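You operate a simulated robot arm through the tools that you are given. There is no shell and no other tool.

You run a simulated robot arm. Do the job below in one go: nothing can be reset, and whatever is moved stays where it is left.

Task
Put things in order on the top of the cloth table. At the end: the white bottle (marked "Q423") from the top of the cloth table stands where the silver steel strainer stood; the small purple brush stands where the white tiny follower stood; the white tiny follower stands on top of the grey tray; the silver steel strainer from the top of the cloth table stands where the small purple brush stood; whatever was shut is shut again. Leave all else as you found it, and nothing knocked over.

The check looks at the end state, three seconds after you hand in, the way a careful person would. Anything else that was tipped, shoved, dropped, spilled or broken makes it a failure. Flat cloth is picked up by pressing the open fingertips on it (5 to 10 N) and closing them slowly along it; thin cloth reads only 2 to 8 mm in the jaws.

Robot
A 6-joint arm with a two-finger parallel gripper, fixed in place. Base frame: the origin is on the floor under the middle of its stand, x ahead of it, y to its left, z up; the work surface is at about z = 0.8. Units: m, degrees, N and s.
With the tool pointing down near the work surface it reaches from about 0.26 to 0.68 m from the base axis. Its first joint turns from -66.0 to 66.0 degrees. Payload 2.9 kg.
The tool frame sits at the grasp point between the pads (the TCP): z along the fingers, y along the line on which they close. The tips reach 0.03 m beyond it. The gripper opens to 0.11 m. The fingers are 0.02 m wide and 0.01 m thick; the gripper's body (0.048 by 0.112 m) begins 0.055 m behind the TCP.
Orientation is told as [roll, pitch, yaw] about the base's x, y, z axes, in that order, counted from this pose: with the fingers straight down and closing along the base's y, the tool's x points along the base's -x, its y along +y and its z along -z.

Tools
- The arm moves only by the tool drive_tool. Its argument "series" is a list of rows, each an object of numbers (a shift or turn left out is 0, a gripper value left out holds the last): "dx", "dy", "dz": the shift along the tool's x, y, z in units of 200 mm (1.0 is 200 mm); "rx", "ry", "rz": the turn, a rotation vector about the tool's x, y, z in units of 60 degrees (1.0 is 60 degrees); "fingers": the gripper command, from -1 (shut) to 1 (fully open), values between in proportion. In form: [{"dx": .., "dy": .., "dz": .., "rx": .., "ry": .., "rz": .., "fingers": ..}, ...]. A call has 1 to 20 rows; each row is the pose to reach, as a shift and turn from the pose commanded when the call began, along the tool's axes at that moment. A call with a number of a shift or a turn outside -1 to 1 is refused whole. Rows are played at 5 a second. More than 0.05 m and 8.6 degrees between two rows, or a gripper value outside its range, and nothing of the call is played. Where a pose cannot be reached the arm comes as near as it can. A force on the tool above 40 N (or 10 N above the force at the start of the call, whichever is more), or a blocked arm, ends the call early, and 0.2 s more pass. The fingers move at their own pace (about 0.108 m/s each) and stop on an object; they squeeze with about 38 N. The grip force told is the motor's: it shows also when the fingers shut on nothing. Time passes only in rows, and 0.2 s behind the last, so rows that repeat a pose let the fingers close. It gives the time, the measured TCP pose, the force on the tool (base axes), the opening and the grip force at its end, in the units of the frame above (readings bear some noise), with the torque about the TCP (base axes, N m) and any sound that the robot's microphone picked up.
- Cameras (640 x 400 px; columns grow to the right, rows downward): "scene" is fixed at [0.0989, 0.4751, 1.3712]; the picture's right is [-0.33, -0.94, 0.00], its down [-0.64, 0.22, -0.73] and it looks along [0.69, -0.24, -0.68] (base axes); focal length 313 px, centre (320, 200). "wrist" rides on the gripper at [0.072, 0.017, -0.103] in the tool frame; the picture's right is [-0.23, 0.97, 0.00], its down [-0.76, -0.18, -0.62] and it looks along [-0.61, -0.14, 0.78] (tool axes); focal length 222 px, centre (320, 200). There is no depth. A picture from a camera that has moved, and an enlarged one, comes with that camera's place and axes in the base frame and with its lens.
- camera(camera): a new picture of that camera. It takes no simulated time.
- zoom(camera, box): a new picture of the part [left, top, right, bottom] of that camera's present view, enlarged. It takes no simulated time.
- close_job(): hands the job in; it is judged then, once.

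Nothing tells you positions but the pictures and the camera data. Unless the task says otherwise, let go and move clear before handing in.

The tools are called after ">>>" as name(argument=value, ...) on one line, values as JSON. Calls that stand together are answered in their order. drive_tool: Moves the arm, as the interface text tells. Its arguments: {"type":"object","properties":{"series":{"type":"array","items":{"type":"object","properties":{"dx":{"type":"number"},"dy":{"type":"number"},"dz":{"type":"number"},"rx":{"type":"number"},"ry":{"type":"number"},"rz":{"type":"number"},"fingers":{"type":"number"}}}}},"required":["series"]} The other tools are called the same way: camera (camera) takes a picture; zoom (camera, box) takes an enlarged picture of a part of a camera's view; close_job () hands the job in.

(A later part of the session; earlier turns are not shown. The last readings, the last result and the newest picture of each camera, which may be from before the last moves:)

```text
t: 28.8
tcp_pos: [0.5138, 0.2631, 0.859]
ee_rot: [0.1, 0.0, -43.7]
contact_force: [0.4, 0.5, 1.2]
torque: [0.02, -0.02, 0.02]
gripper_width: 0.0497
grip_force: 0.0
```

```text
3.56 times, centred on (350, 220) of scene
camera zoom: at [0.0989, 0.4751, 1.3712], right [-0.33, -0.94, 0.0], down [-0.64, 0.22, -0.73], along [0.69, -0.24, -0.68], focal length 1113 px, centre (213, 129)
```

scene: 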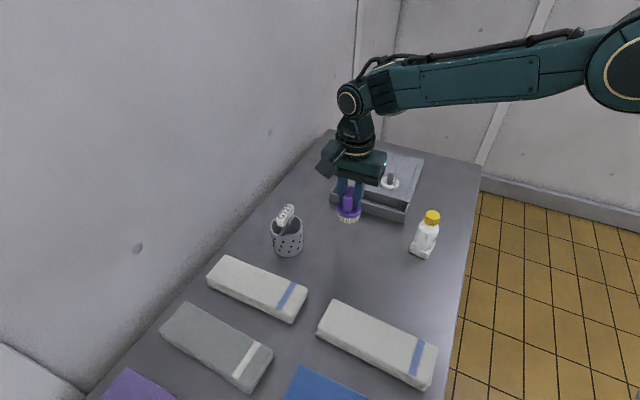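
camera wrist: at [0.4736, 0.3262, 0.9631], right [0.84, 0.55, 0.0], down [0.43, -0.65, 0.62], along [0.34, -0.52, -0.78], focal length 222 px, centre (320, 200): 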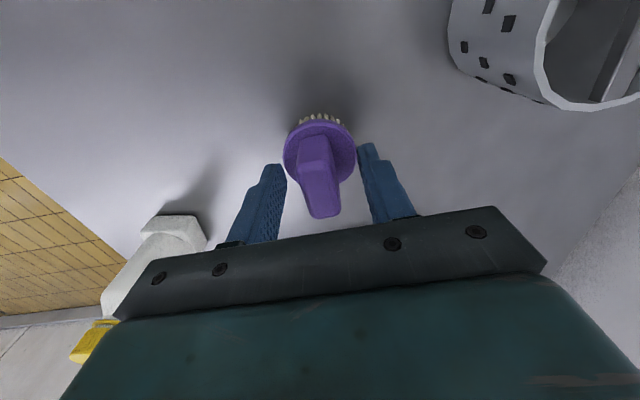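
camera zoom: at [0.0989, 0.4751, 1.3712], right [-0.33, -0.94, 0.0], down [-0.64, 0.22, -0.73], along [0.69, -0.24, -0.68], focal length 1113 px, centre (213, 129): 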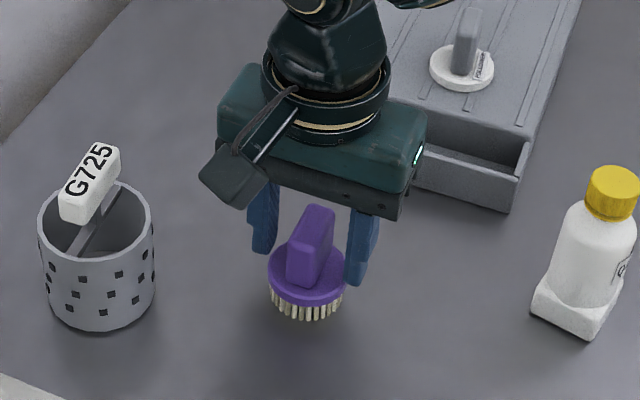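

Brush stands by itself. Lifting clear, then going over to inspect the strainer and its tagged content closely.

>>> drive_tool(series=[{"dz": -0.15}, {"dz": -0.35}, {"dz": -0.55}, {"dz": -0.75}, {"dz": -0.85}])

>>> drive_tool(series=[{"dx": 0.08, "dy": 0.03, "rz": -0.13}, {"dx": 0.2, "dy": 0.07, "rz": -0.26}, {"dx": 0.32, "dy": 0.11, "rz": -0.39}, {"dx": 0.44, "dy": 0.15, "rz": -0.52}, {"dx": 0.5, "dy": 0.18, "rz": -0.65}, {"dx": 0.5, "dy": 0.18, "rz": -0.728, "fingers": 1.0}, {"dx": 0.5, "dy": 0.18, "rz": -0.728, "fingers": 1.0}])

>>> camera(camera="wrist")

>>> camera(camera="scene")

```text
t: 30.0
tcp_pos: [0.5126, 0.2648, 1.0293]
ee_rot: [0.1, 0.0, -43.7]
contact_force: [-0.1, -0.1, -0.3]
torque: [0.02, 0.01, 0.04]
gripper_width: 0.0495
grip_force: 0.1
```

```text
t: 31.6
tcp_pos: [0.4666, 0.3582, 1.0289]
ee_rot: [0.0, 0.0, 0.1]
contact_force: [-0.2, 0.5, 0.9]
torque: [-0.02, -0.01, 0.02]
gripper_width: 0.1101
grip_force: 0.0
```

```text
taken
camera wrist: at [0.3939, 0.3758, 1.1325], right [0.23, 0.97, 0.0], down [0.76, -0.18, 0.62], along [0.61, -0.14, -0.78], focal length 222 px, centre (320, 200)
```

wrist: 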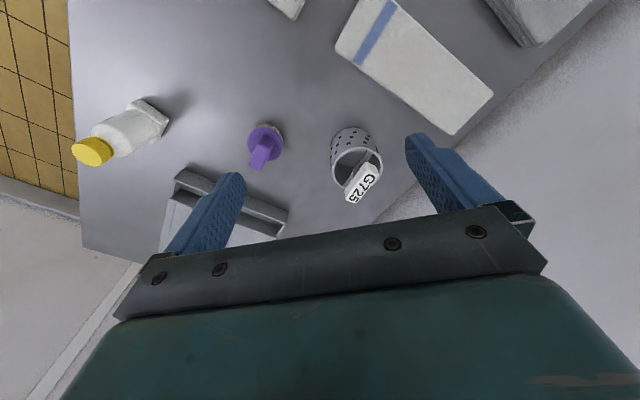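

```text
taken
```

scene: 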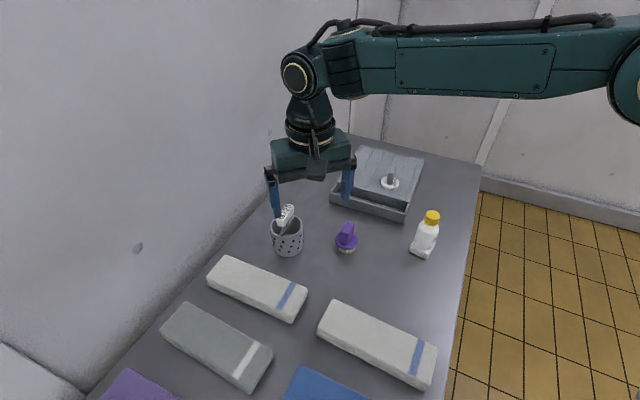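

>>> zoom(camera="wrist", box=[310, 110, 410, 210])

>>> zoom(camera="scene", box=[260, 195, 320, 265])

>>> zoom(camera="scene", box=[320, 140, 460, 270])

```text
4.00 times, centred on (360, 160) of wrist
camera zoom: at [0.3939, 0.3758, 1.1325], right [0.23, 0.97, 0.0], down [0.76, -0.18, 0.62], along [0.61, -0.14, -0.78], focal length 888 px, centre (160, 360)
```

zoom: 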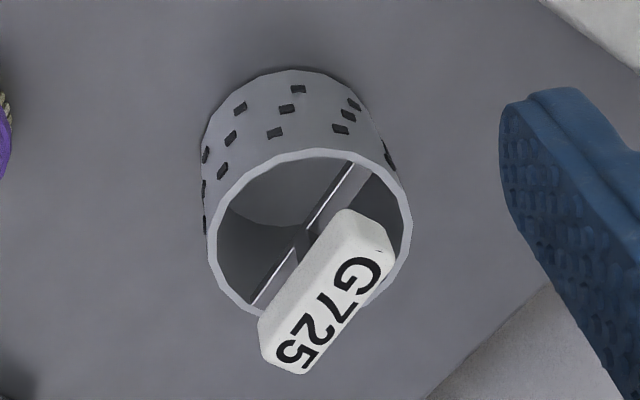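

```text
5.71 times, centred on (290, 230) of scene
camera zoom: at [0.0989, 0.4751, 1.3712], right [-0.33, -0.94, 0.0], down [-0.64, 0.22, -0.73], along [0.69, -0.24, -0.68], focal length 1789 px, centre (491, 29)
```

zoom: 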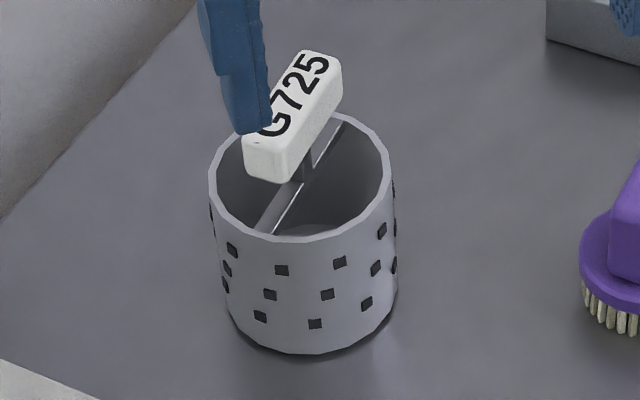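

```text
3.08 times, centred on (390, 205) of scene
camera zoom: at [0.0989, 0.4751, 1.3712], right [-0.33, -0.94, 0.0], down [-0.64, 0.22, -0.73], along [0.69, -0.24, -0.68], focal length 963 px, centre (105, 185)
```

zoom: 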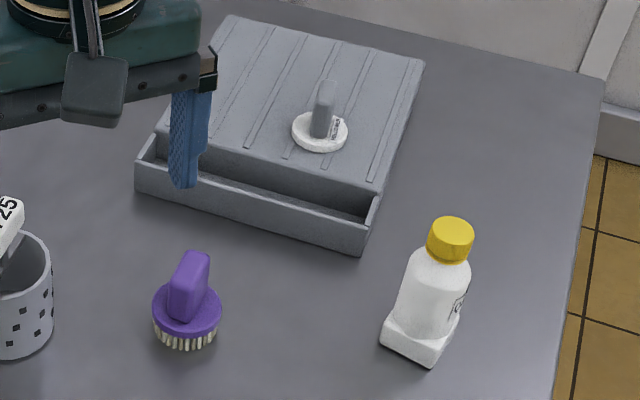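

>>> zoom(camera="wrist", box=[335, 140, 385, 210])

>>> zoom(camera="scene", box=[265, 195, 310, 240])

```text
5.71 times, centred on (360, 175) of wrist
camera zoom: at [0.3939, 0.3758, 1.1325], right [0.23, 0.97, 0.0], down [0.76, -0.18, 0.62], along [0.61, -0.14, -0.78], focal length 1269 px, centre (91, 343)
```

zoom: 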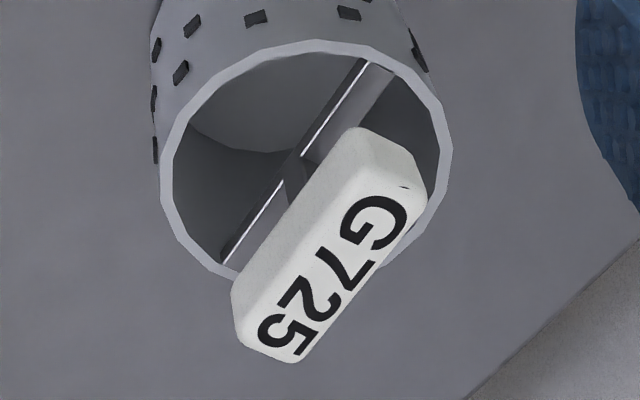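

```text
8.89 times, centred on (288, 218) of scene
camera zoom: at [0.0989, 0.4751, 1.3712], right [-0.33, -0.94, 0.0], down [-0.64, 0.22, -0.73], along [0.69, -0.24, -0.68], focal length 2782 px, centre (609, 44)
```

zoom: 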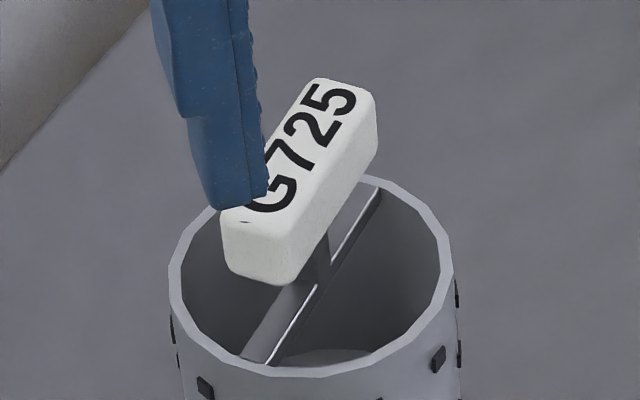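

The G725 block is the strainer's own handle, on a post over a crossbar at the rim; its top is about z=0.904, centred near (0.5625, 0.3905), long axis about -41.5°. I'll turn the gripper to it and hover with a narrow opening.

>>> drive_tool(series=[{"dx": -0.08, "dy": 0.03, "rz": 0.13, "fingers": -0.3}, {"dx": -0.16, "dy": 0.06, "dz": 0.03, "rz": 0.26}, {"dx": -0.24, "dy": 0.09, "dz": 0.06, "rz": 0.39}, {"dx": -0.33, "dy": 0.12, "dz": 0.1, "rz": 0.52}, {"dx": -0.42, "dy": 0.15, "dz": 0.14, "rz": 0.65}, {"dx": -0.48, "dy": 0.16, "dz": 0.2, "rz": 0.692}, {"dx": -0.48, "dy": 0.16, "dz": 0.2, "rz": 0.692}])

>>> camera(camera="wrist")

>>> zoom(camera="wrist", box=[250, 80, 390, 200])

>>> camera(camera="scene")

```text
t: 33.2
tcp_pos: [0.547, 0.3844, 0.9903]
ee_rot: [0.0, 0.1, -41.7]
contact_force: [-0.5, -0.1, 0.1]
torque: [0.01, -0.03, -0.01]
gripper_width: 0.0384
grip_force: 0.0
out of reach, approached as far as the arm can: row 5, 6, 7
```

```text
taken
camera wrist: at [0.5044, 0.4459, 1.0932], right [0.82, 0.58, 0.0], down [0.45, -0.64, 0.62], along [0.36, -0.51, -0.78], focal length 222 px, centre (320, 200)
```

wrist: 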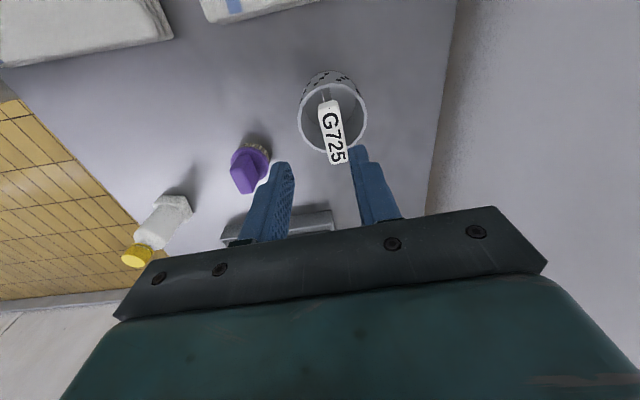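

```text
3.33 times, centred on (320, 140) of wrist
camera zoom: at [0.5044, 0.4459, 1.0932], right [0.82, 0.58, 0.0], down [0.45, -0.64, 0.62], along [0.36, -0.51, -0.78], focal length 740 px, centre (320, 400)
```

zoom: 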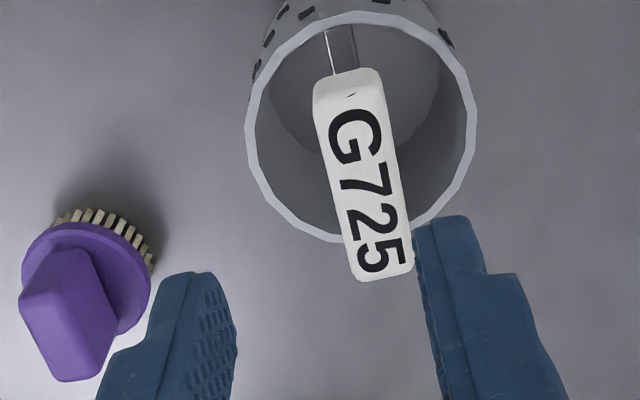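

```text
taken
```

scene: 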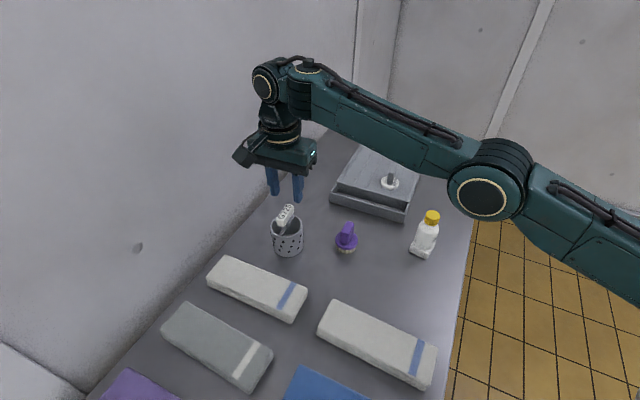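

At this height the arm stops ~1 cm short (reach limit), but from directly above I now see the handle centre at (0.558, 0.391). Lowering a bit (tips still above the handle) should gain reach; checking.

>>> drive_tool(series=[{"dz": 0.1}, {"dz": 0.2}, {"dz": 0.24}, {"dz": 0.24}])

```text
t: 34.2
tcp_pos: [0.5456, 0.3842, 0.9413]
ee_rot: [0.1, 0.0, -41.5]
contact_force: [-1.4, -0.7, 6.5]
torque: [0.08, -0.07, 0.06]
gripper_width: 0.0383
grip_force: 0.2
```

Force reads 6.5 N, so a fingertip may be touching the handle. Backing up at once and looking.

>>> drive_tool(series=[{"dz": -0.05}, {"dz": -0.1}])

>>> camera(camera="wrist")

>>> zoom(camera="scene", box=[240, 170, 340, 270])

```text
t: 34.8
tcp_pos: [0.545, 0.3842, 0.9605]
ee_rot: [0.1, 0.0, -41.5]
contact_force: [0.5, 0.3, -0.3]
torque: [-0.01, -0.03, -0.02]
gripper_width: 0.0384
grip_force: 0.1
```

```text
taken
camera wrist: at [0.5026, 0.4456, 1.065], right [0.82, 0.58, 0.0], down [0.45, -0.64, 0.62], along [0.36, -0.51, -0.78], focal length 222 px, centre (320, 200)
```

wrist: 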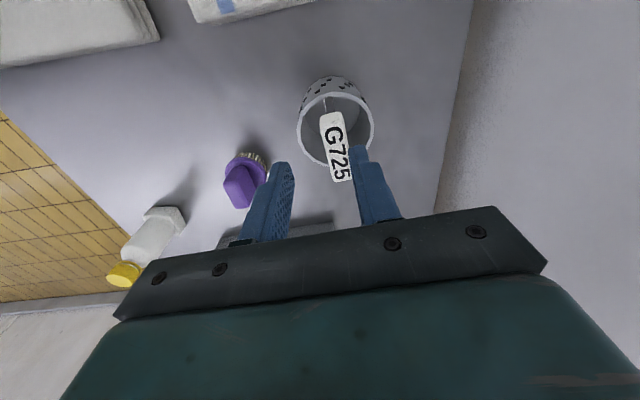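

```text
4.00 times, centred on (290, 220) of scene
camera zoom: at [0.0989, 0.4751, 1.3712], right [-0.33, -0.94, 0.0], down [-0.64, 0.22, -0.73], along [0.69, -0.24, -0.68], focal length 1252 px, centre (440, 120)
```

zoom: 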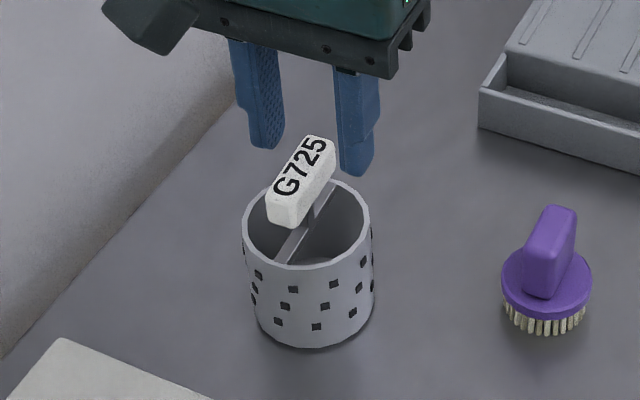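

Strainer unmoved. Now shifting sideways toward the handle centre at this height to see how far the arm reaches.

>>> drive_tool(series=[{"dx": -0.026, "dy": 0.069}, {"dx": -0.026, "dy": 0.069}, {"dx": -0.026, "dy": 0.069, "dz": 0.03}])

>>> camera(camera="wrist")

>>> zoom(camera="wrist", box=[250, 80, 390, 200])

```text
t: 35.6
tcp_pos: [0.5523, 0.388, 0.9615]
ee_rot: [0.0, 0.0, -41.4]
contact_force: [-1.0, -0.3, 0.8]
torque: [0.0, 0.01, -0.03]
gripper_width: 0.0386
grip_force: 0.1
out of reach, approached as far as the arm can: row 1, 2, 3
```

```text
taken
camera wrist: at [0.5088, 0.4489, 1.0648], right [0.82, 0.58, 0.0], down [0.45, -0.64, 0.62], along [0.36, -0.51, -0.78], focal length 222 px, centre (320, 200)
```

wrist: 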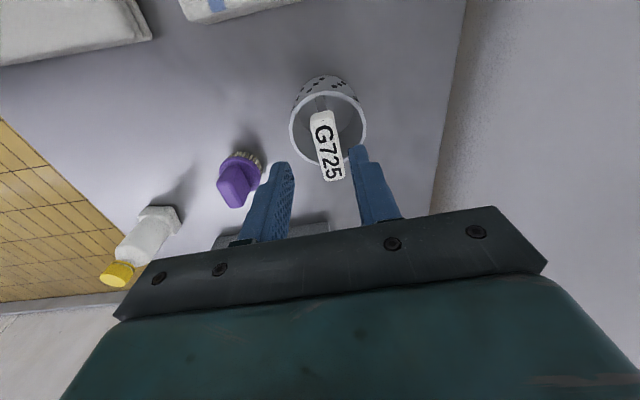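

```text
3.33 times, centred on (320, 140) of wrist
camera zoom: at [0.5088, 0.4489, 1.0648], right [0.82, 0.58, 0.0], down [0.45, -0.64, 0.62], along [0.36, -0.51, -0.78], focal length 740 px, centre (320, 400)
```

zoom: 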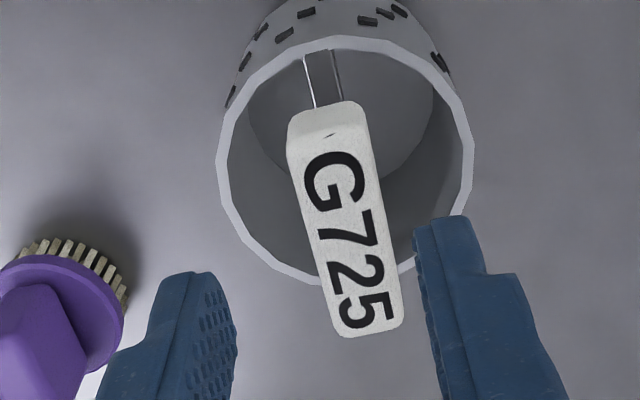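

Reach grows as I go lower; handle centre measured at (0.5575, 0.392). The handle is inside the finger gap, so I'll lower a little more while shifting the last ~6 mm.

>>> drive_tool(series=[{"dz": 0.06}, {"dx": -0.0075, "dy": 0.015, "dz": 0.1}, {"dx": -0.0075, "dy": 0.031, "dz": 0.13}, {"dx": -0.0075, "dy": 0.031, "dz": 0.13}])

>>> camera(camera="wrist")

>>> zoom(camera="wrist", box=[250, 80, 390, 200])

>>> zoom(camera="scene", box=[250, 180, 330, 260])

```text
t: 36.6
tcp_pos: [0.5536, 0.3898, 0.9354]
ee_rot: [0.0, 0.1, -41.4]
contact_force: [-0.6, 0.6, 0.1]
torque: [-0.04, 0.02, -0.01]
gripper_width: 0.0388
grip_force: 0.1
out of reach, approached as far as the arm can: row 3, 4
```

```text
taken
camera wrist: at [0.5108, 0.4517, 1.0389], right [0.82, 0.58, 0.0], down [0.45, -0.64, 0.62], along [0.36, -0.51, -0.78], focal length 222 px, centre (320, 200)
```

wrist: 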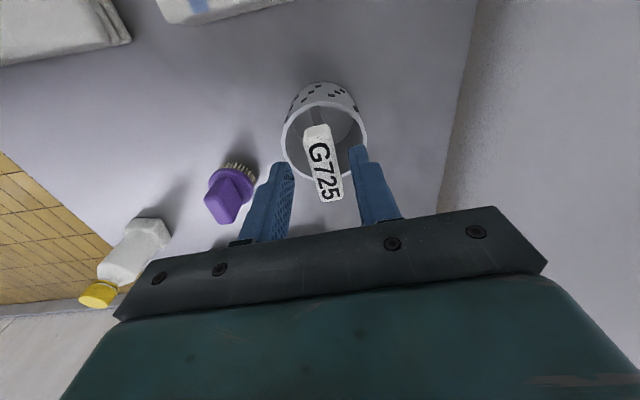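

```text
3.33 times, centred on (320, 140) of wrist
camera zoom: at [0.5108, 0.4517, 1.0389], right [0.82, 0.58, 0.0], down [0.45, -0.64, 0.62], along [0.36, -0.51, -0.78], focal length 740 px, centre (320, 400)
```

zoom: 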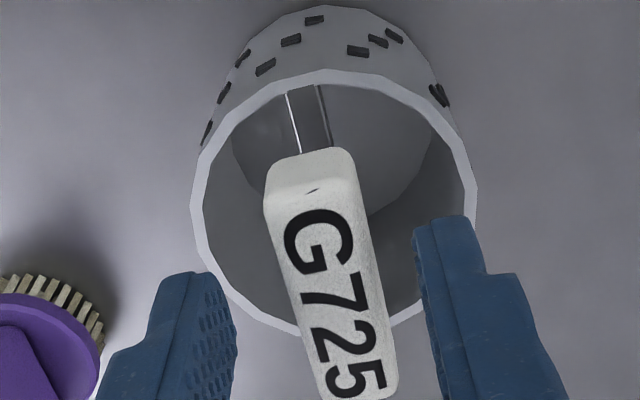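

```text
5.00 times, centred on (290, 220) of scene
camera zoom: at [0.0989, 0.4751, 1.3712], right [-0.33, -0.94, 0.0], down [-0.64, 0.22, -0.73], along [0.69, -0.24, -0.68], focal length 1565 px, centre (470, 100)
```

zoom: 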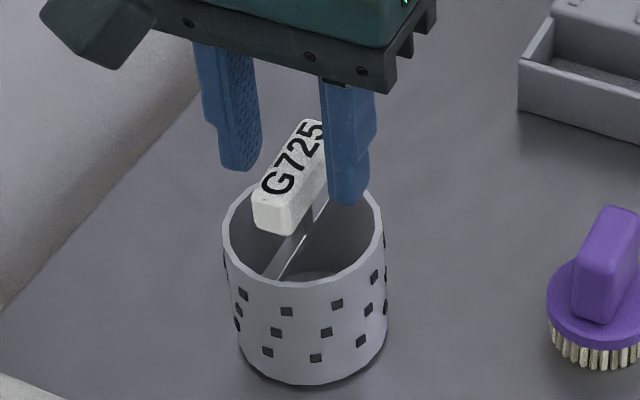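

Handle is centred in the gap now. Lowering to z≈0.902 (tips just at rim level) and closing on the handle.

>>> drive_tool(series=[{"dx": -0.004, "dy": 0.005, "dz": 0.07}, {"dx": -0.008, "dy": 0.012, "dz": 0.13}, {"dx": -0.008, "dy": 0.014, "dz": 0.165}, {"dx": -0.008, "dy": 0.014, "dz": 0.165}])

>>> zoom(camera="wrist", box=[230, 60, 410, 220])

>>> zoom(camera="scene", box=[250, 180, 330, 260])

```text
t: 37.6
tcp_pos: [0.5573, 0.3913, 0.9016]
ee_rot: [0.0, 0.1, -41.5]
contact_force: [-0.3, -0.5, -0.7]
torque: [-0.02, 0.01, -0.01]
gripper_width: 0.038
grip_force: 0.0
```

```text
2.50 times, centred on (320, 140) of wrist
camera zoom: at [0.5133, 0.4522, 1.0056], right [0.82, 0.58, 0.0], down [0.45, -0.64, 0.62], along [0.36, -0.51, -0.78], focal length 555 px, centre (320, 350)
```

zoom: 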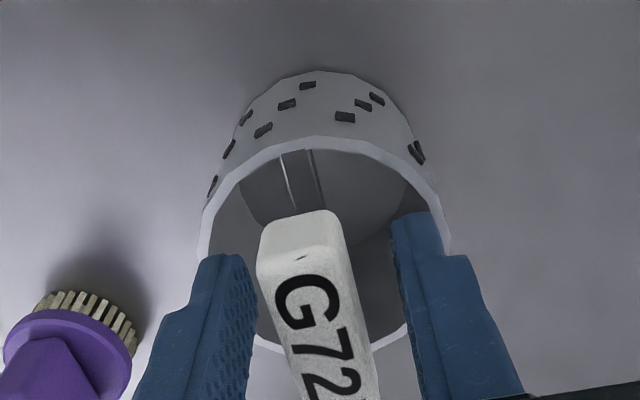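

```text
5.00 times, centred on (290, 220) of scene
camera zoom: at [0.0989, 0.4751, 1.3712], right [-0.33, -0.94, 0.0], down [-0.64, 0.22, -0.73], along [0.69, -0.24, -0.68], focal length 1565 px, centre (470, 100)
```

zoom: 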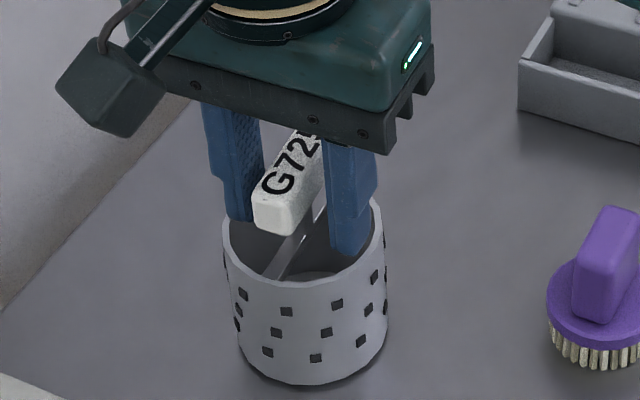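

In place with no contact. Closing the fingers on the handle.

>>> drive_tool(series=[{"fingers": -0.6}, {"fingers": -1}, {"fingers": -1}, {"fingers": -1}, {"fingers": -1}])

>>> zoom(camera="wrist", box=[230, 60, 410, 220])

>>> zoom(camera="scene", box=[250, 180, 330, 260])

```text
t: 38.8
tcp_pos: [0.555, 0.3908, 0.9023]
ee_rot: [0.0, 0.1, -41.5]
contact_force: [-0.3, -0.1, -0.2]
torque: [0.0, -0.02, 0.01]
gripper_width: 0.0174
grip_force: 38.2
```

```text
2.50 times, centred on (320, 140) of wrist
camera zoom: at [0.5133, 0.4522, 1.0057], right [0.82, 0.58, 0.0], down [0.45, -0.64, 0.62], along [0.36, -0.51, -0.78], focal length 555 px, centre (320, 350)
```

zoom: 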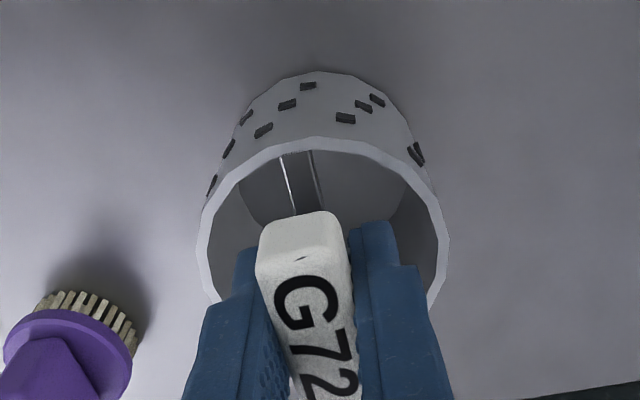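

```text
5.00 times, centred on (290, 220) of scene
camera zoom: at [0.0989, 0.4751, 1.3712], right [-0.33, -0.94, 0.0], down [-0.64, 0.22, -0.73], along [0.69, -0.24, -0.68], focal length 1565 px, centre (470, 100)
```

zoom: 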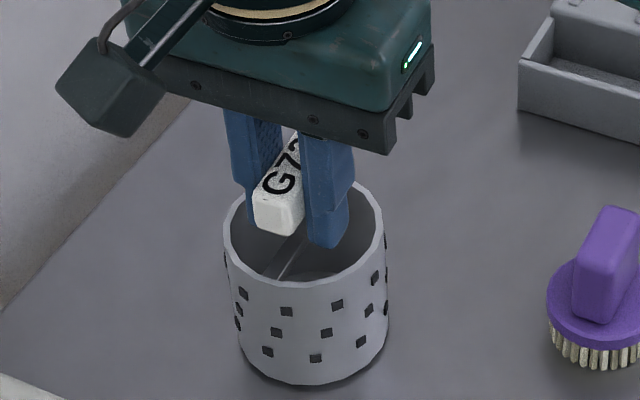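

Gripped at 17 mm on its handle. Lifting it, drawing in toward the base as it rises because of the reach limit.

>>> drive_tool(series=[{"dz": -0.04}, {"dx": 0.006, "dy": -0.024, "dz": -0.09}, {"dx": 0.017, "dy": -0.073, "dz": -0.18}, {"dx": 0.035, "dy": -0.146, "dz": -0.32}, {"dx": 0.058, "dy": -0.243, "dz": -0.46}, {"dx": 0.07, "dy": -0.292, "dz": -0.55}, {"dx": 0.07, "dy": -0.292, "dz": -0.55}])

>>> camera(camera="wrist")

>>> camera(camera="scene")

```text
t: 40.4
tcp_pos: [0.5071, 0.3557, 1.0109]
ee_rot: [0.0, -0.1, -41.6]
contact_force: [0.6, -0.1, -1.0]
torque: [0.02, -0.01, 0.0]
gripper_width: 0.0178
grip_force: 37.6
```

```text
taken
camera wrist: at [0.464, 0.4167, 1.1152], right [0.82, 0.58, 0.0], down [0.45, -0.64, 0.62], along [0.36, -0.51, -0.78], focal length 222 px, centre (320, 200)
```

wrist: 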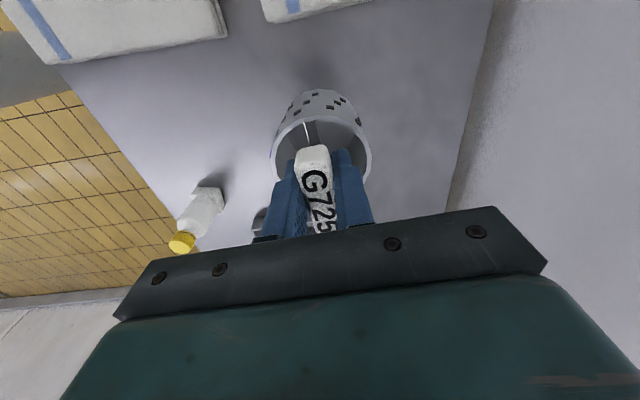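

```text
taken
```

scene: 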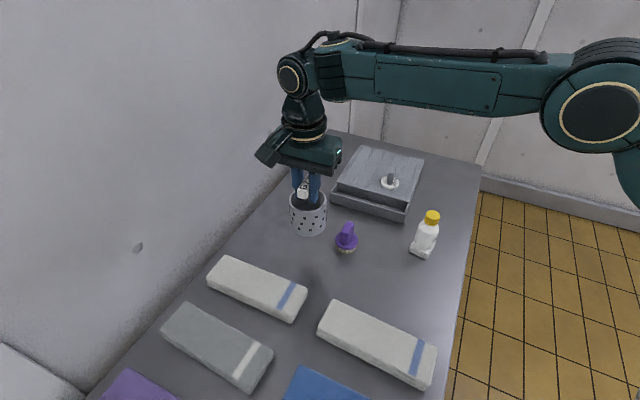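

Strainer hangs level from its handle. Carrying it high over to the brush's old place at (0.3475, 0.205).

>>> drive_tool(series=[{"dx": 0.02, "dy": -0.2}, {"dx": 0.04, "dy": -0.4}, {"dx": 0.06, "dy": -0.6}, {"dx": 0.08, "dy": -0.8}, {"dx": 0.09, "dy": -0.95}, {"dx": 0.09, "dy": -0.95}])

>>> camera(camera="scene")

```text
t: 41.8
tcp_pos: [0.3657, 0.2233, 1.0117]
ee_rot: [0.0, 0.0, -41.5]
contact_force: [0.2, -0.3, -1.0]
torque: [-0.05, -0.02, 0.02]
gripper_width: 0.0175
grip_force: 38.1
```

```text
taken
```

scene: 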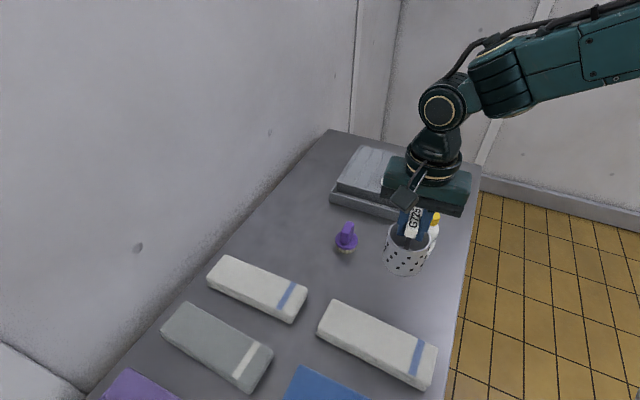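

>>> drive_tool(series=[{"dx": 0.009, "dy": -0.13}, {"dx": 0.009, "dy": -0.13, "dz": 0.1}, {"dx": 0.009, "dy": -0.13, "dz": 0.25}, {"dx": 0.009, "dy": -0.13, "dz": 0.4}, {"dx": 0.009, "dy": -0.13, "dz": 0.48}, {"dx": 0.009, "dy": -0.13, "dz": 0.52}, {"dx": 0.009, "dy": -0.13, "dz": 0.52}])

>>> zoom(camera="scene", box=[360, 200, 480, 320])

>>> camera(camera="wrist")

```text
t: 43.4
tcp_pos: [0.3482, 0.2078, 0.908]
ee_rot: [0.0, 0.0, -41.5]
contact_force: [-0.6, 0.2, -2.6]
torque: [0.0, 0.0, -0.02]
gripper_width: 0.0178
grip_force: 38.0
```

```text
3.33 times, centred on (420, 260) of scene
camera zoom: at [0.0989, 0.4751, 1.3712], right [-0.33, -0.94, 0.0], down [-0.64, 0.22, -0.73], along [0.69, -0.24, -0.68], focal length 1043 px, centre (-13, 0)
```

zoom: 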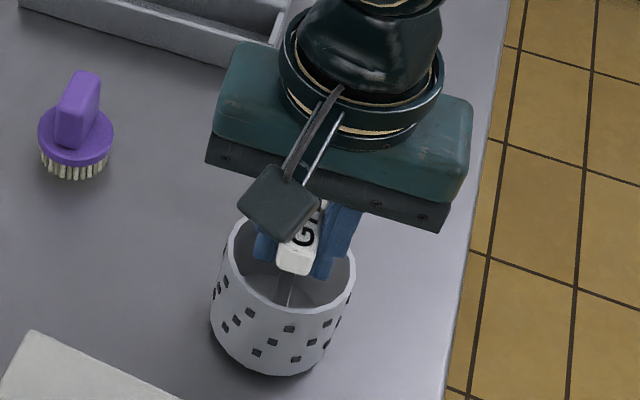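

```text
taken
camera wrist: at [0.306, 0.2696, 1.0117], right [0.82, 0.58, 0.0], down [0.45, -0.64, 0.62], along [0.36, -0.51, -0.78], focal length 222 px, centre (320, 200)
```

wrist: 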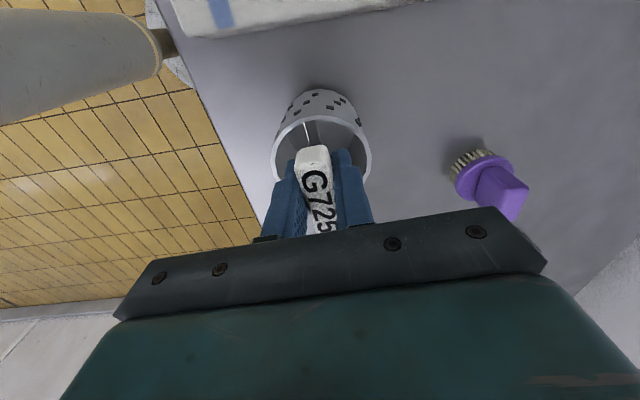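

About 6 mm above the table, lowering gently to touch.

>>> drive_tool(series=[{"dy": -0.01, "dz": 0.01}, {"dy": -0.01, "dz": 0.018}, {"dy": -0.01, "dz": 0.024}, {"dy": -0.01, "dz": 0.028}, {"dy": -0.01, "dz": 0.028}])

```text
t: 44.6
tcp_pos: [0.3477, 0.2059, 0.9014]
ee_rot: [0.1, 0.0, -41.5]
contact_force: [-0.1, 0.2, -2.2]
torque: [-0.01, -0.02, -0.02]
gripper_width: 0.0177
grip_force: 38.2
```

>>> drive_tool(series=[{"dz": 0.005}, {"dz": 0.01}, {"dz": 0.01}])

```text
t: 45.4
tcp_pos: [0.3485, 0.2063, 0.9021]
ee_rot: [0.1, -0.1, -41.5]
contact_force: [-5.2, -0.6, 13.2]
torque: [-0.09, 0.18, -0.02]
gripper_width: 0.0175
grip_force: 38.0
```

Contact. Easing up slightly to null the force, then releasing just a bit (staying inside the rim).

>>> drive_tool(series=[{"dz": -0.007}, {"dz": -0.009}, {"dz": -0.009}])

>>> drive_tool(series=[{"fingers": -0.55}, {"fingers": -0.4}, {"fingers": -0.36}, {"fingers": -0.36}])

>>> zoom(camera="scene", box=[360, 200, 480, 320])

>>> zoom(camera="wrist", box=[230, 60, 410, 220])

```text
t: 46.2
tcp_pos: [0.3482, 0.2054, 0.9026]
ee_rot: [0.0, 0.0, -41.5]
contact_force: [-0.9, -0.2, -1.2]
torque: [0.01, -0.02, 0.0]
gripper_width: 0.0178
grip_force: 38.0
```

```text
t: 47.2
tcp_pos: [0.3489, 0.2061, 0.9028]
ee_rot: [0.0, 0.0, -41.5]
contact_force: [0.3, 0.2, 0.5]
torque: [0.01, -0.03, 0.02]
gripper_width: 0.0351
grip_force: 0.1
```

```text
3.33 times, centred on (420, 260) of scene
camera zoom: at [0.0989, 0.4751, 1.3712], right [-0.33, -0.94, 0.0], down [-0.64, 0.22, -0.73], along [0.69, -0.24, -0.68], focal length 1043 px, centre (-13, 0)
```

zoom: 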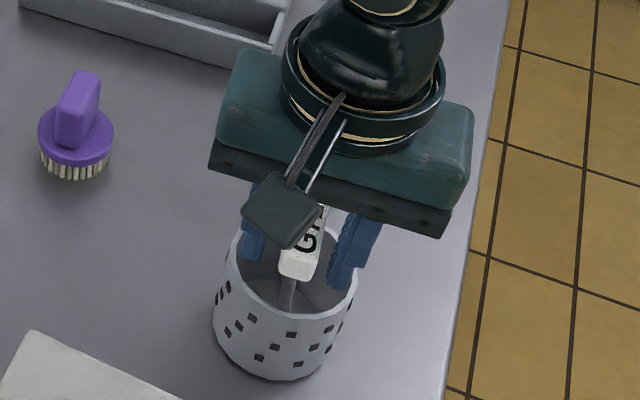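

```text
2.50 times, centred on (320, 140) of wrist
camera zoom: at [0.3055, 0.2673, 1.0066], right [0.82, 0.58, 0.0], down [0.45, -0.64, 0.62], along [0.36, -0.51, -0.78], focal length 555 px, centre (320, 350)
```

zoom: 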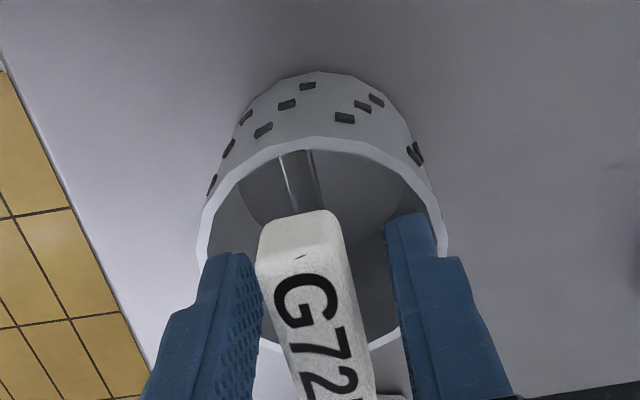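

Released; the strainer stands freely. Lifting straight up.

>>> drive_tool(series=[{"dz": -0.1}, {"dz": -0.25}, {"dz": -0.45}, {"dz": -0.65}, {"dz": -0.65}])

>>> camera(camera="scene")

>>> camera(camera="wrist")

```text
t: 48.4
tcp_pos: [0.346, 0.2047, 1.0318]
ee_rot: [0.0, 0.1, -41.5]
contact_force: [-1.3, -0.3, 0.6]
torque: [-0.01, 0.0, -0.03]
gripper_width: 0.0353
grip_force: 0.1
```

```text
taken
```

scene: 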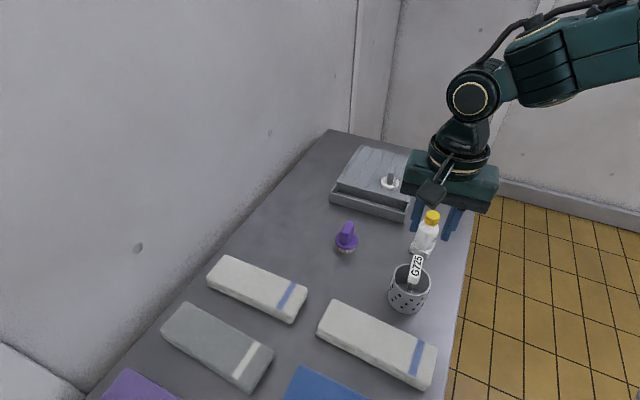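

```text
taken
camera wrist: at [0.3045, 0.2679, 1.1351], right [0.82, 0.58, 0.0], down [0.45, -0.64, 0.62], along [0.36, -0.51, -0.78], focal length 222 px, centre (320, 200)
```

wrist: 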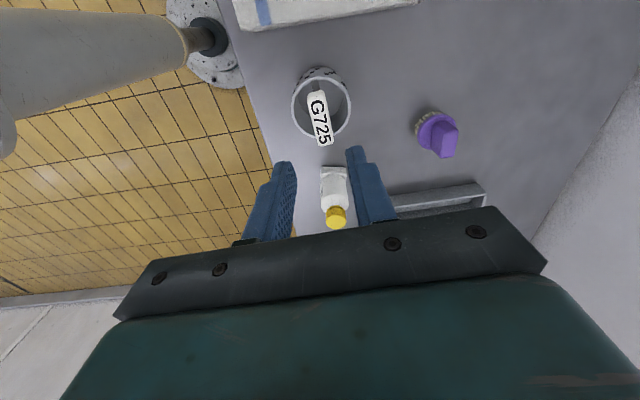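

Strainer stands at the brush's old place. Next the bottle: moving closer to check its mark and shape.

>>> drive_tool(series=[{"dx": -0.2, "dy": -0.05}, {"dx": -0.388, "dy": -0.091}, {"dx": -0.388, "dy": -0.091, "dz": 0.12, "fingers": 0.5}, {"dx": -0.388, "dy": -0.091, "dz": 0.12}])

>>> camera(camera="wrist")

>>> zoom(camera="wrist", box=[260, 80, 400, 200])

>>> zoom(camera="scene", box=[390, 195, 460, 265])

```text
t: 49.4
tcp_pos: [0.3928, 0.1394, 1.0071]
ee_rot: [0.1, 0.0, -41.5]
contact_force: [0.0, 0.4, 0.6]
torque: [0.0, -0.01, 0.0]
gripper_width: 0.0824
grip_force: 0.1
```

```text
taken
camera wrist: at [0.3492, 0.202, 1.1109], right [0.82, 0.58, 0.0], down [0.45, -0.64, 0.62], along [0.36, -0.51, -0.78], focal length 222 px, centre (320, 200)
```

wrist: 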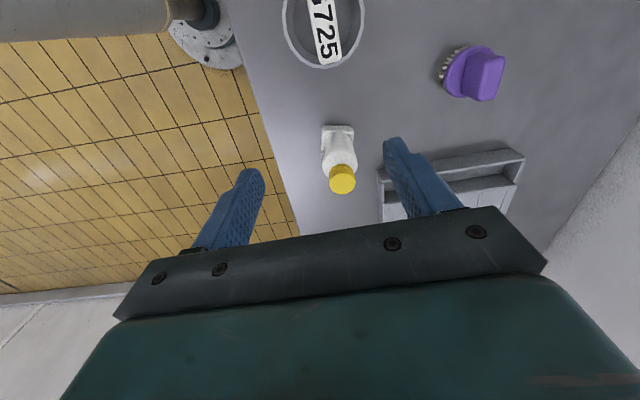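

```text
3.33 times, centred on (330, 140) of wrist
camera zoom: at [0.3492, 0.202, 1.1109], right [0.82, 0.58, 0.0], down [0.45, -0.64, 0.62], along [0.36, -0.51, -0.78], focal length 740 px, centre (287, 400)
```

zoom: 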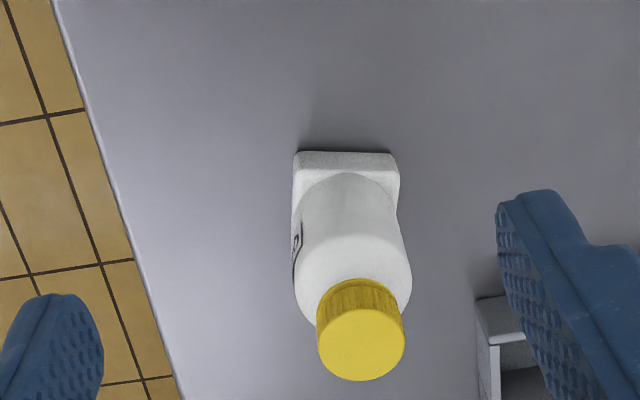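

```text
5.71 times, centred on (425, 230) of scene
camera zoom: at [0.0989, 0.4751, 1.3712], right [-0.33, -0.94, 0.0], down [-0.64, 0.22, -0.73], along [0.69, -0.24, -0.68], focal length 1789 px, centre (-280, 29)
```

zoom: 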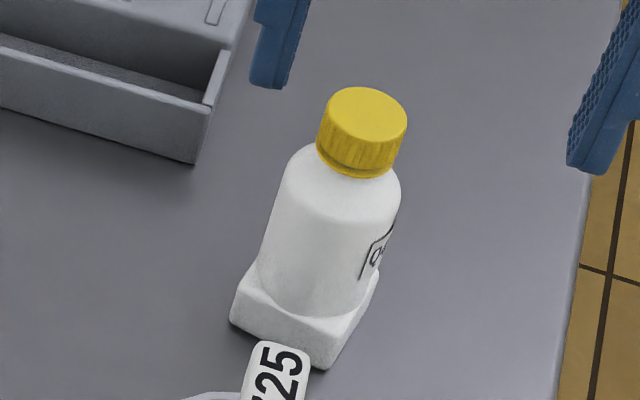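

The bottle's label starts with Q (the only bottle here). It is centred near (0.4475, 0.1055), about 41 mm wide body on a 42 mm square foot, top about z=0.908. I'll turn to yaw +33° so the fingers close across its foot sides away from the label, hovering above.

>>> drive_tool(series=[{"dx": -0.06, "dy": 0.01, "rz": -0.124, "fingers": 0.36}, {"dx": -0.12, "dy": 0.02, "rz": -0.248}, {"dx": -0.18, "dy": 0.03, "rz": -0.372}, {"dx": -0.25, "dy": 0.04, "rz": -0.496}, {"dx": -0.3175, "dy": 0.054, "rz": -0.62}, {"dx": -0.3175, "dy": 0.054, "rz": -0.62}])

>>> drive_tool(series=[{"rz": -0.124}, {"rz": -0.248}, {"rz": -0.372}, {"rz": -0.496}, {"rz": -0.62}, {"rz": -0.62, "dz": 0.1}, {"rz": -0.62, "dz": 0.1}])

>>> camera(camera="wrist")

>>> zoom(camera="wrist", box=[230, 60, 410, 220])

>>> camera(camera="scene")

```text
t: 50.8
tcp_pos: [0.45, 0.1074, 1.009]
ee_rot: [0.0, 0.1, -4.2]
contact_force: [0.8, -1.5, -0.7]
torque: [0.0, -0.02, -0.02]
gripper_width: 0.0747
grip_force: 0.0
```

```text
t: 52.4
tcp_pos: [0.4498, 0.1069, 0.9887]
ee_rot: [0.0, 0.0, 32.9]
contact_force: [0.3, 0.5, 0.1]
torque: [-0.01, 0.0, 0.0]
gripper_width: 0.0752
grip_force: 0.1
```

```text
taken
camera wrist: at [0.3788, 0.083, 1.0933], right [-0.34, 0.94, 0.0], down [0.74, 0.26, 0.62], along [0.59, 0.21, -0.78], focal length 222 px, centre (320, 200)
```

wrist: 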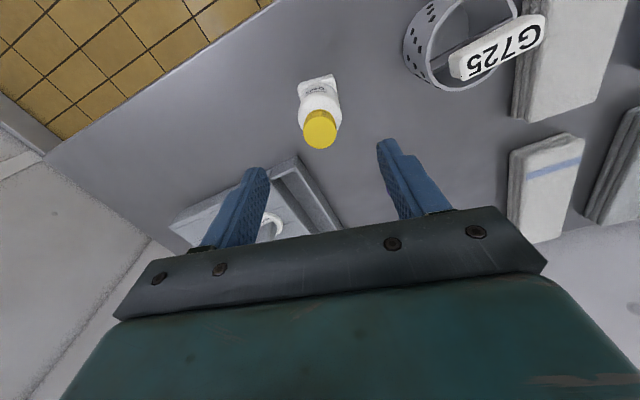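

```text
2.50 times, centred on (320, 140) of wrist
camera zoom: at [0.3788, 0.083, 1.0933], right [-0.34, 0.94, 0.0], down [0.74, 0.26, 0.62], along [0.59, 0.21, -0.78], focal length 555 px, centre (320, 350)
```

zoom: 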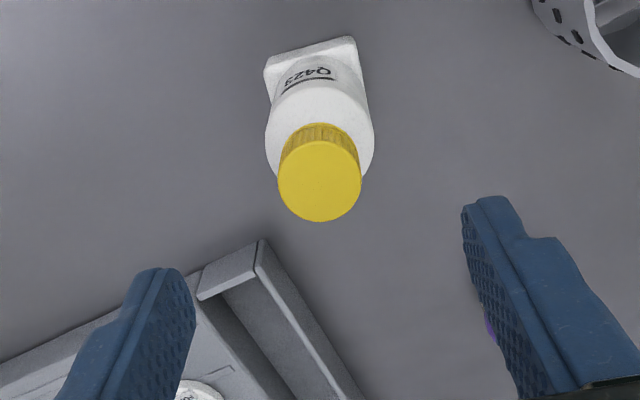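

```text
taken
```

scene: 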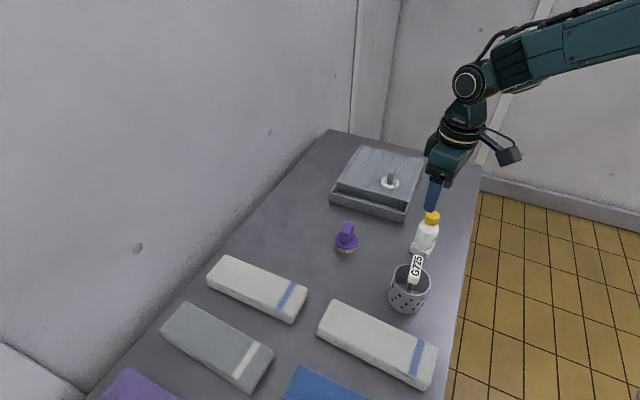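

The label reads Q423, confirmed. The bottle is centred under the gripper; descending to z≈0.866 (body clear above the cap) and then closing.

>>> drive_tool(series=[{"dx": 0.004, "dz": 0.15}, {"dx": 0.004, "dz": 0.3}, {"dx": 0.004, "dz": 0.45}, {"dx": 0.004, "dz": 0.56}, {"dx": 0.004, "dz": 0.61}, {"dx": 0.004, "dz": 0.61}])

>>> camera(camera="wrist")

>>> zoom(camera="scene", box=[380, 180, 480, 280])

```text
t: 53.8
tcp_pos: [0.4478, 0.1079, 0.8666]
ee_rot: [0.0, -0.1, 32.9]
contact_force: [-0.1, -0.2, 0.8]
torque: [0.0, -0.01, 0.0]
gripper_width: 0.0746
grip_force: 0.0
```

```text
taken
camera wrist: at [0.3778, 0.0825, 0.9707], right [-0.34, 0.94, 0.0], down [0.74, 0.26, 0.62], along [0.59, 0.21, -0.78], focal length 222 px, centre (320, 200)
```

wrist: 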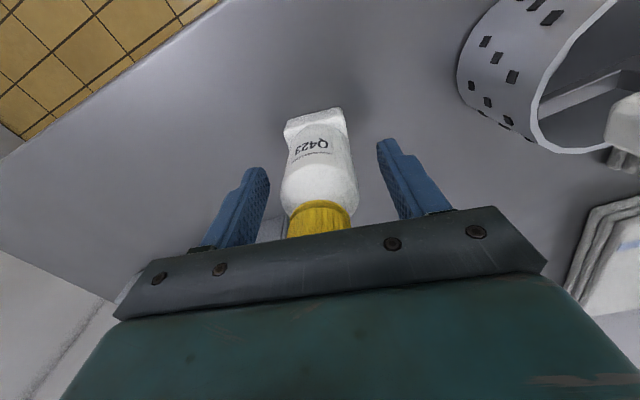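

```text
4.00 times, centred on (430, 230) of scene
camera zoom: at [0.0989, 0.4751, 1.3712], right [-0.33, -0.94, 0.0], down [-0.64, 0.22, -0.73], along [0.69, -0.24, -0.68], focal length 1252 px, centre (-120, 80)
```

zoom: 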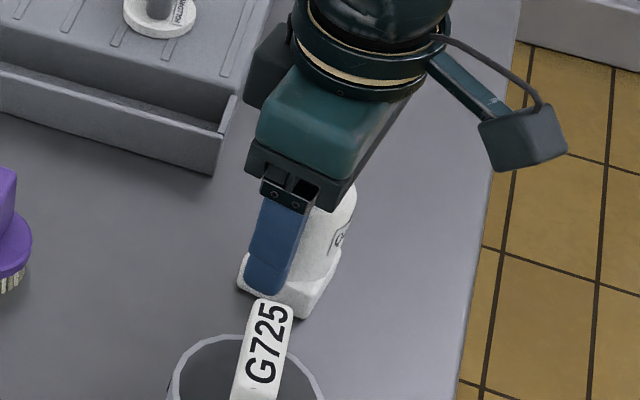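

>>> drive_tool(series=[{"fingers": 0.1}, {"fingers": -0.15}, {"fingers": -0.5}, {"fingers": -1}, {"fingers": -1}, {"fingers": -1}])

>>> camera(camera="wrist")

>>> zoom(camera="scene", box=[380, 180, 480, 280])

```text
t: 55.2
tcp_pos: [0.4467, 0.1077, 0.8677]
ee_rot: [0.0, 0.1, 32.9]
contact_force: [-1.3, 0.4, -0.1]
torque: [0.03, 0.04, 0.04]
gripper_width: 0.0405
grip_force: 37.6
```

```text
taken
camera wrist: at [0.3778, 0.0826, 0.9709], right [-0.34, 0.94, 0.0], down [0.74, 0.26, 0.62], along [0.59, 0.21, -0.78], focal length 222 px, centre (320, 200)
```

wrist: 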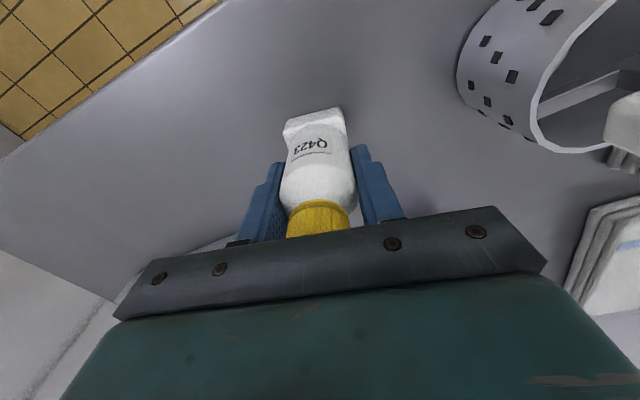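

```text
4.00 times, centred on (430, 230) of scene
camera zoom: at [0.0989, 0.4751, 1.3712], right [-0.33, -0.94, 0.0], down [-0.64, 0.22, -0.73], along [0.69, -0.24, -0.68], focal length 1252 px, centre (-120, 80)
```

zoom: 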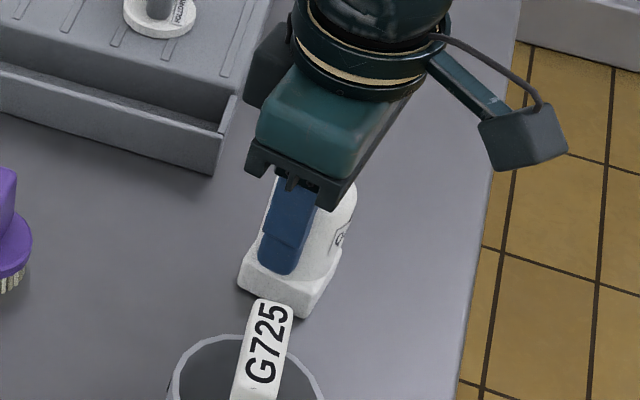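

Bottle gripped at 40.5 mm. Lifting straight up.

>>> drive_tool(series=[{"dz": -0.08}, {"dz": -0.25}, {"dz": -0.45}, {"dz": -0.62}, {"dz": -0.62}])

>>> camera(camera="scene")

>>> camera(camera="wrist")

```text
t: 56.4
tcp_pos: [0.448, 0.1082, 0.9894]
ee_rot: [-0.1, 0.1, 32.9]
contact_force: [0.3, 0.2, -0.6]
torque: [-0.01, -0.02, -0.02]
gripper_width: 0.0409
grip_force: 38.3
```

```text
taken
```

scene: 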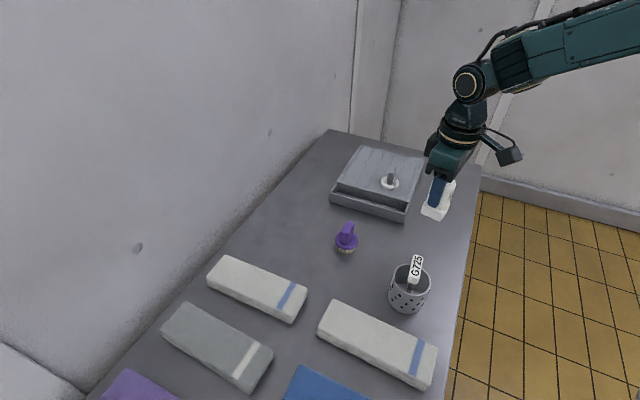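

```text
taken
camera wrist: at [0.3782, 0.0832, 1.0937], right [-0.34, 0.94, 0.0], down [0.74, 0.26, 0.62], along [0.59, 0.21, -0.78], focal length 222 px, centre (320, 200)
```

wrist: 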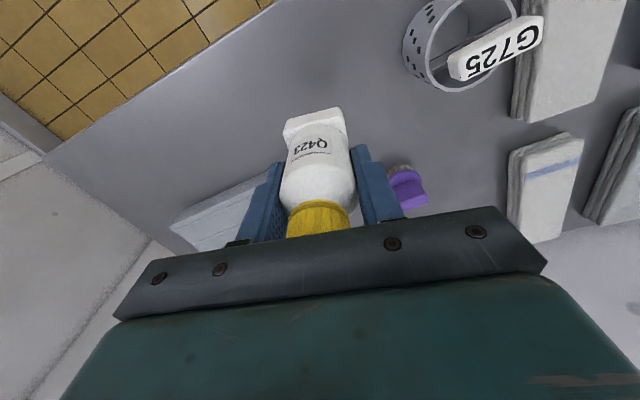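

>>> drive_tool(series=[{"dx": -0.16, "dy": 0.14}, {"dx": -0.32, "dy": 0.28}, {"dx": -0.48, "dy": 0.42}, {"dx": -0.64, "dy": 0.56}, {"dx": -0.8, "dy": 0.7}, {"dx": -0.93, "dy": 0.82}, {"dx": -0.93, "dy": 0.82}])

>>> camera(camera="scene")

>>> camera(camera="wrist")

```text
t: 58.0
tcp_pos: [0.517, 0.3453, 0.991]
ee_rot: [0.0, 0.0, 32.9]
contact_force: [0.2, -0.1, -1.7]
torque: [0.0, -0.01, 0.01]
gripper_width: 0.0406
grip_force: 37.8
```

```text
taken
```

scene: 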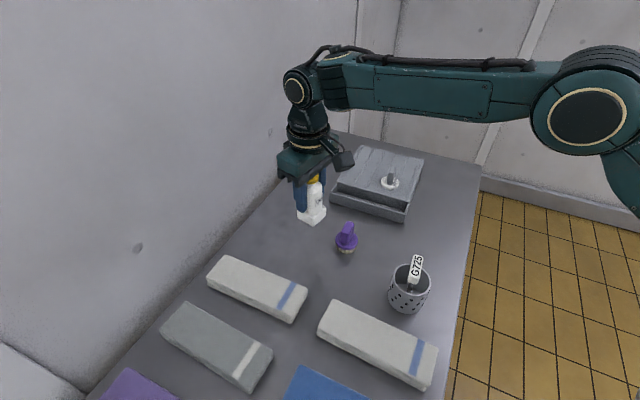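

```text
taken
camera wrist: at [0.4468, 0.3214, 1.0942], right [-0.34, 0.94, 0.0], down [0.74, 0.26, 0.62], along [0.59, 0.21, -0.78], focal length 222 px, centre (320, 200)
```

wrist: 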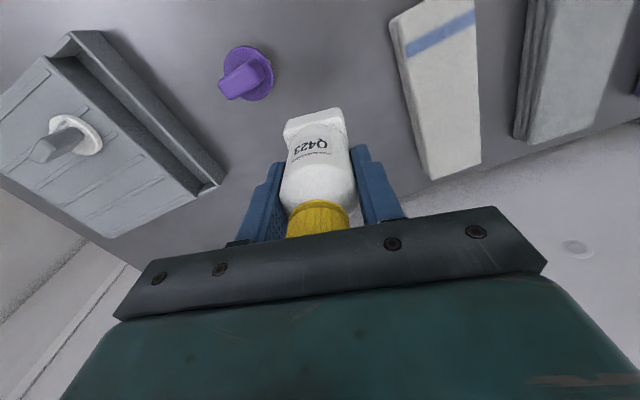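

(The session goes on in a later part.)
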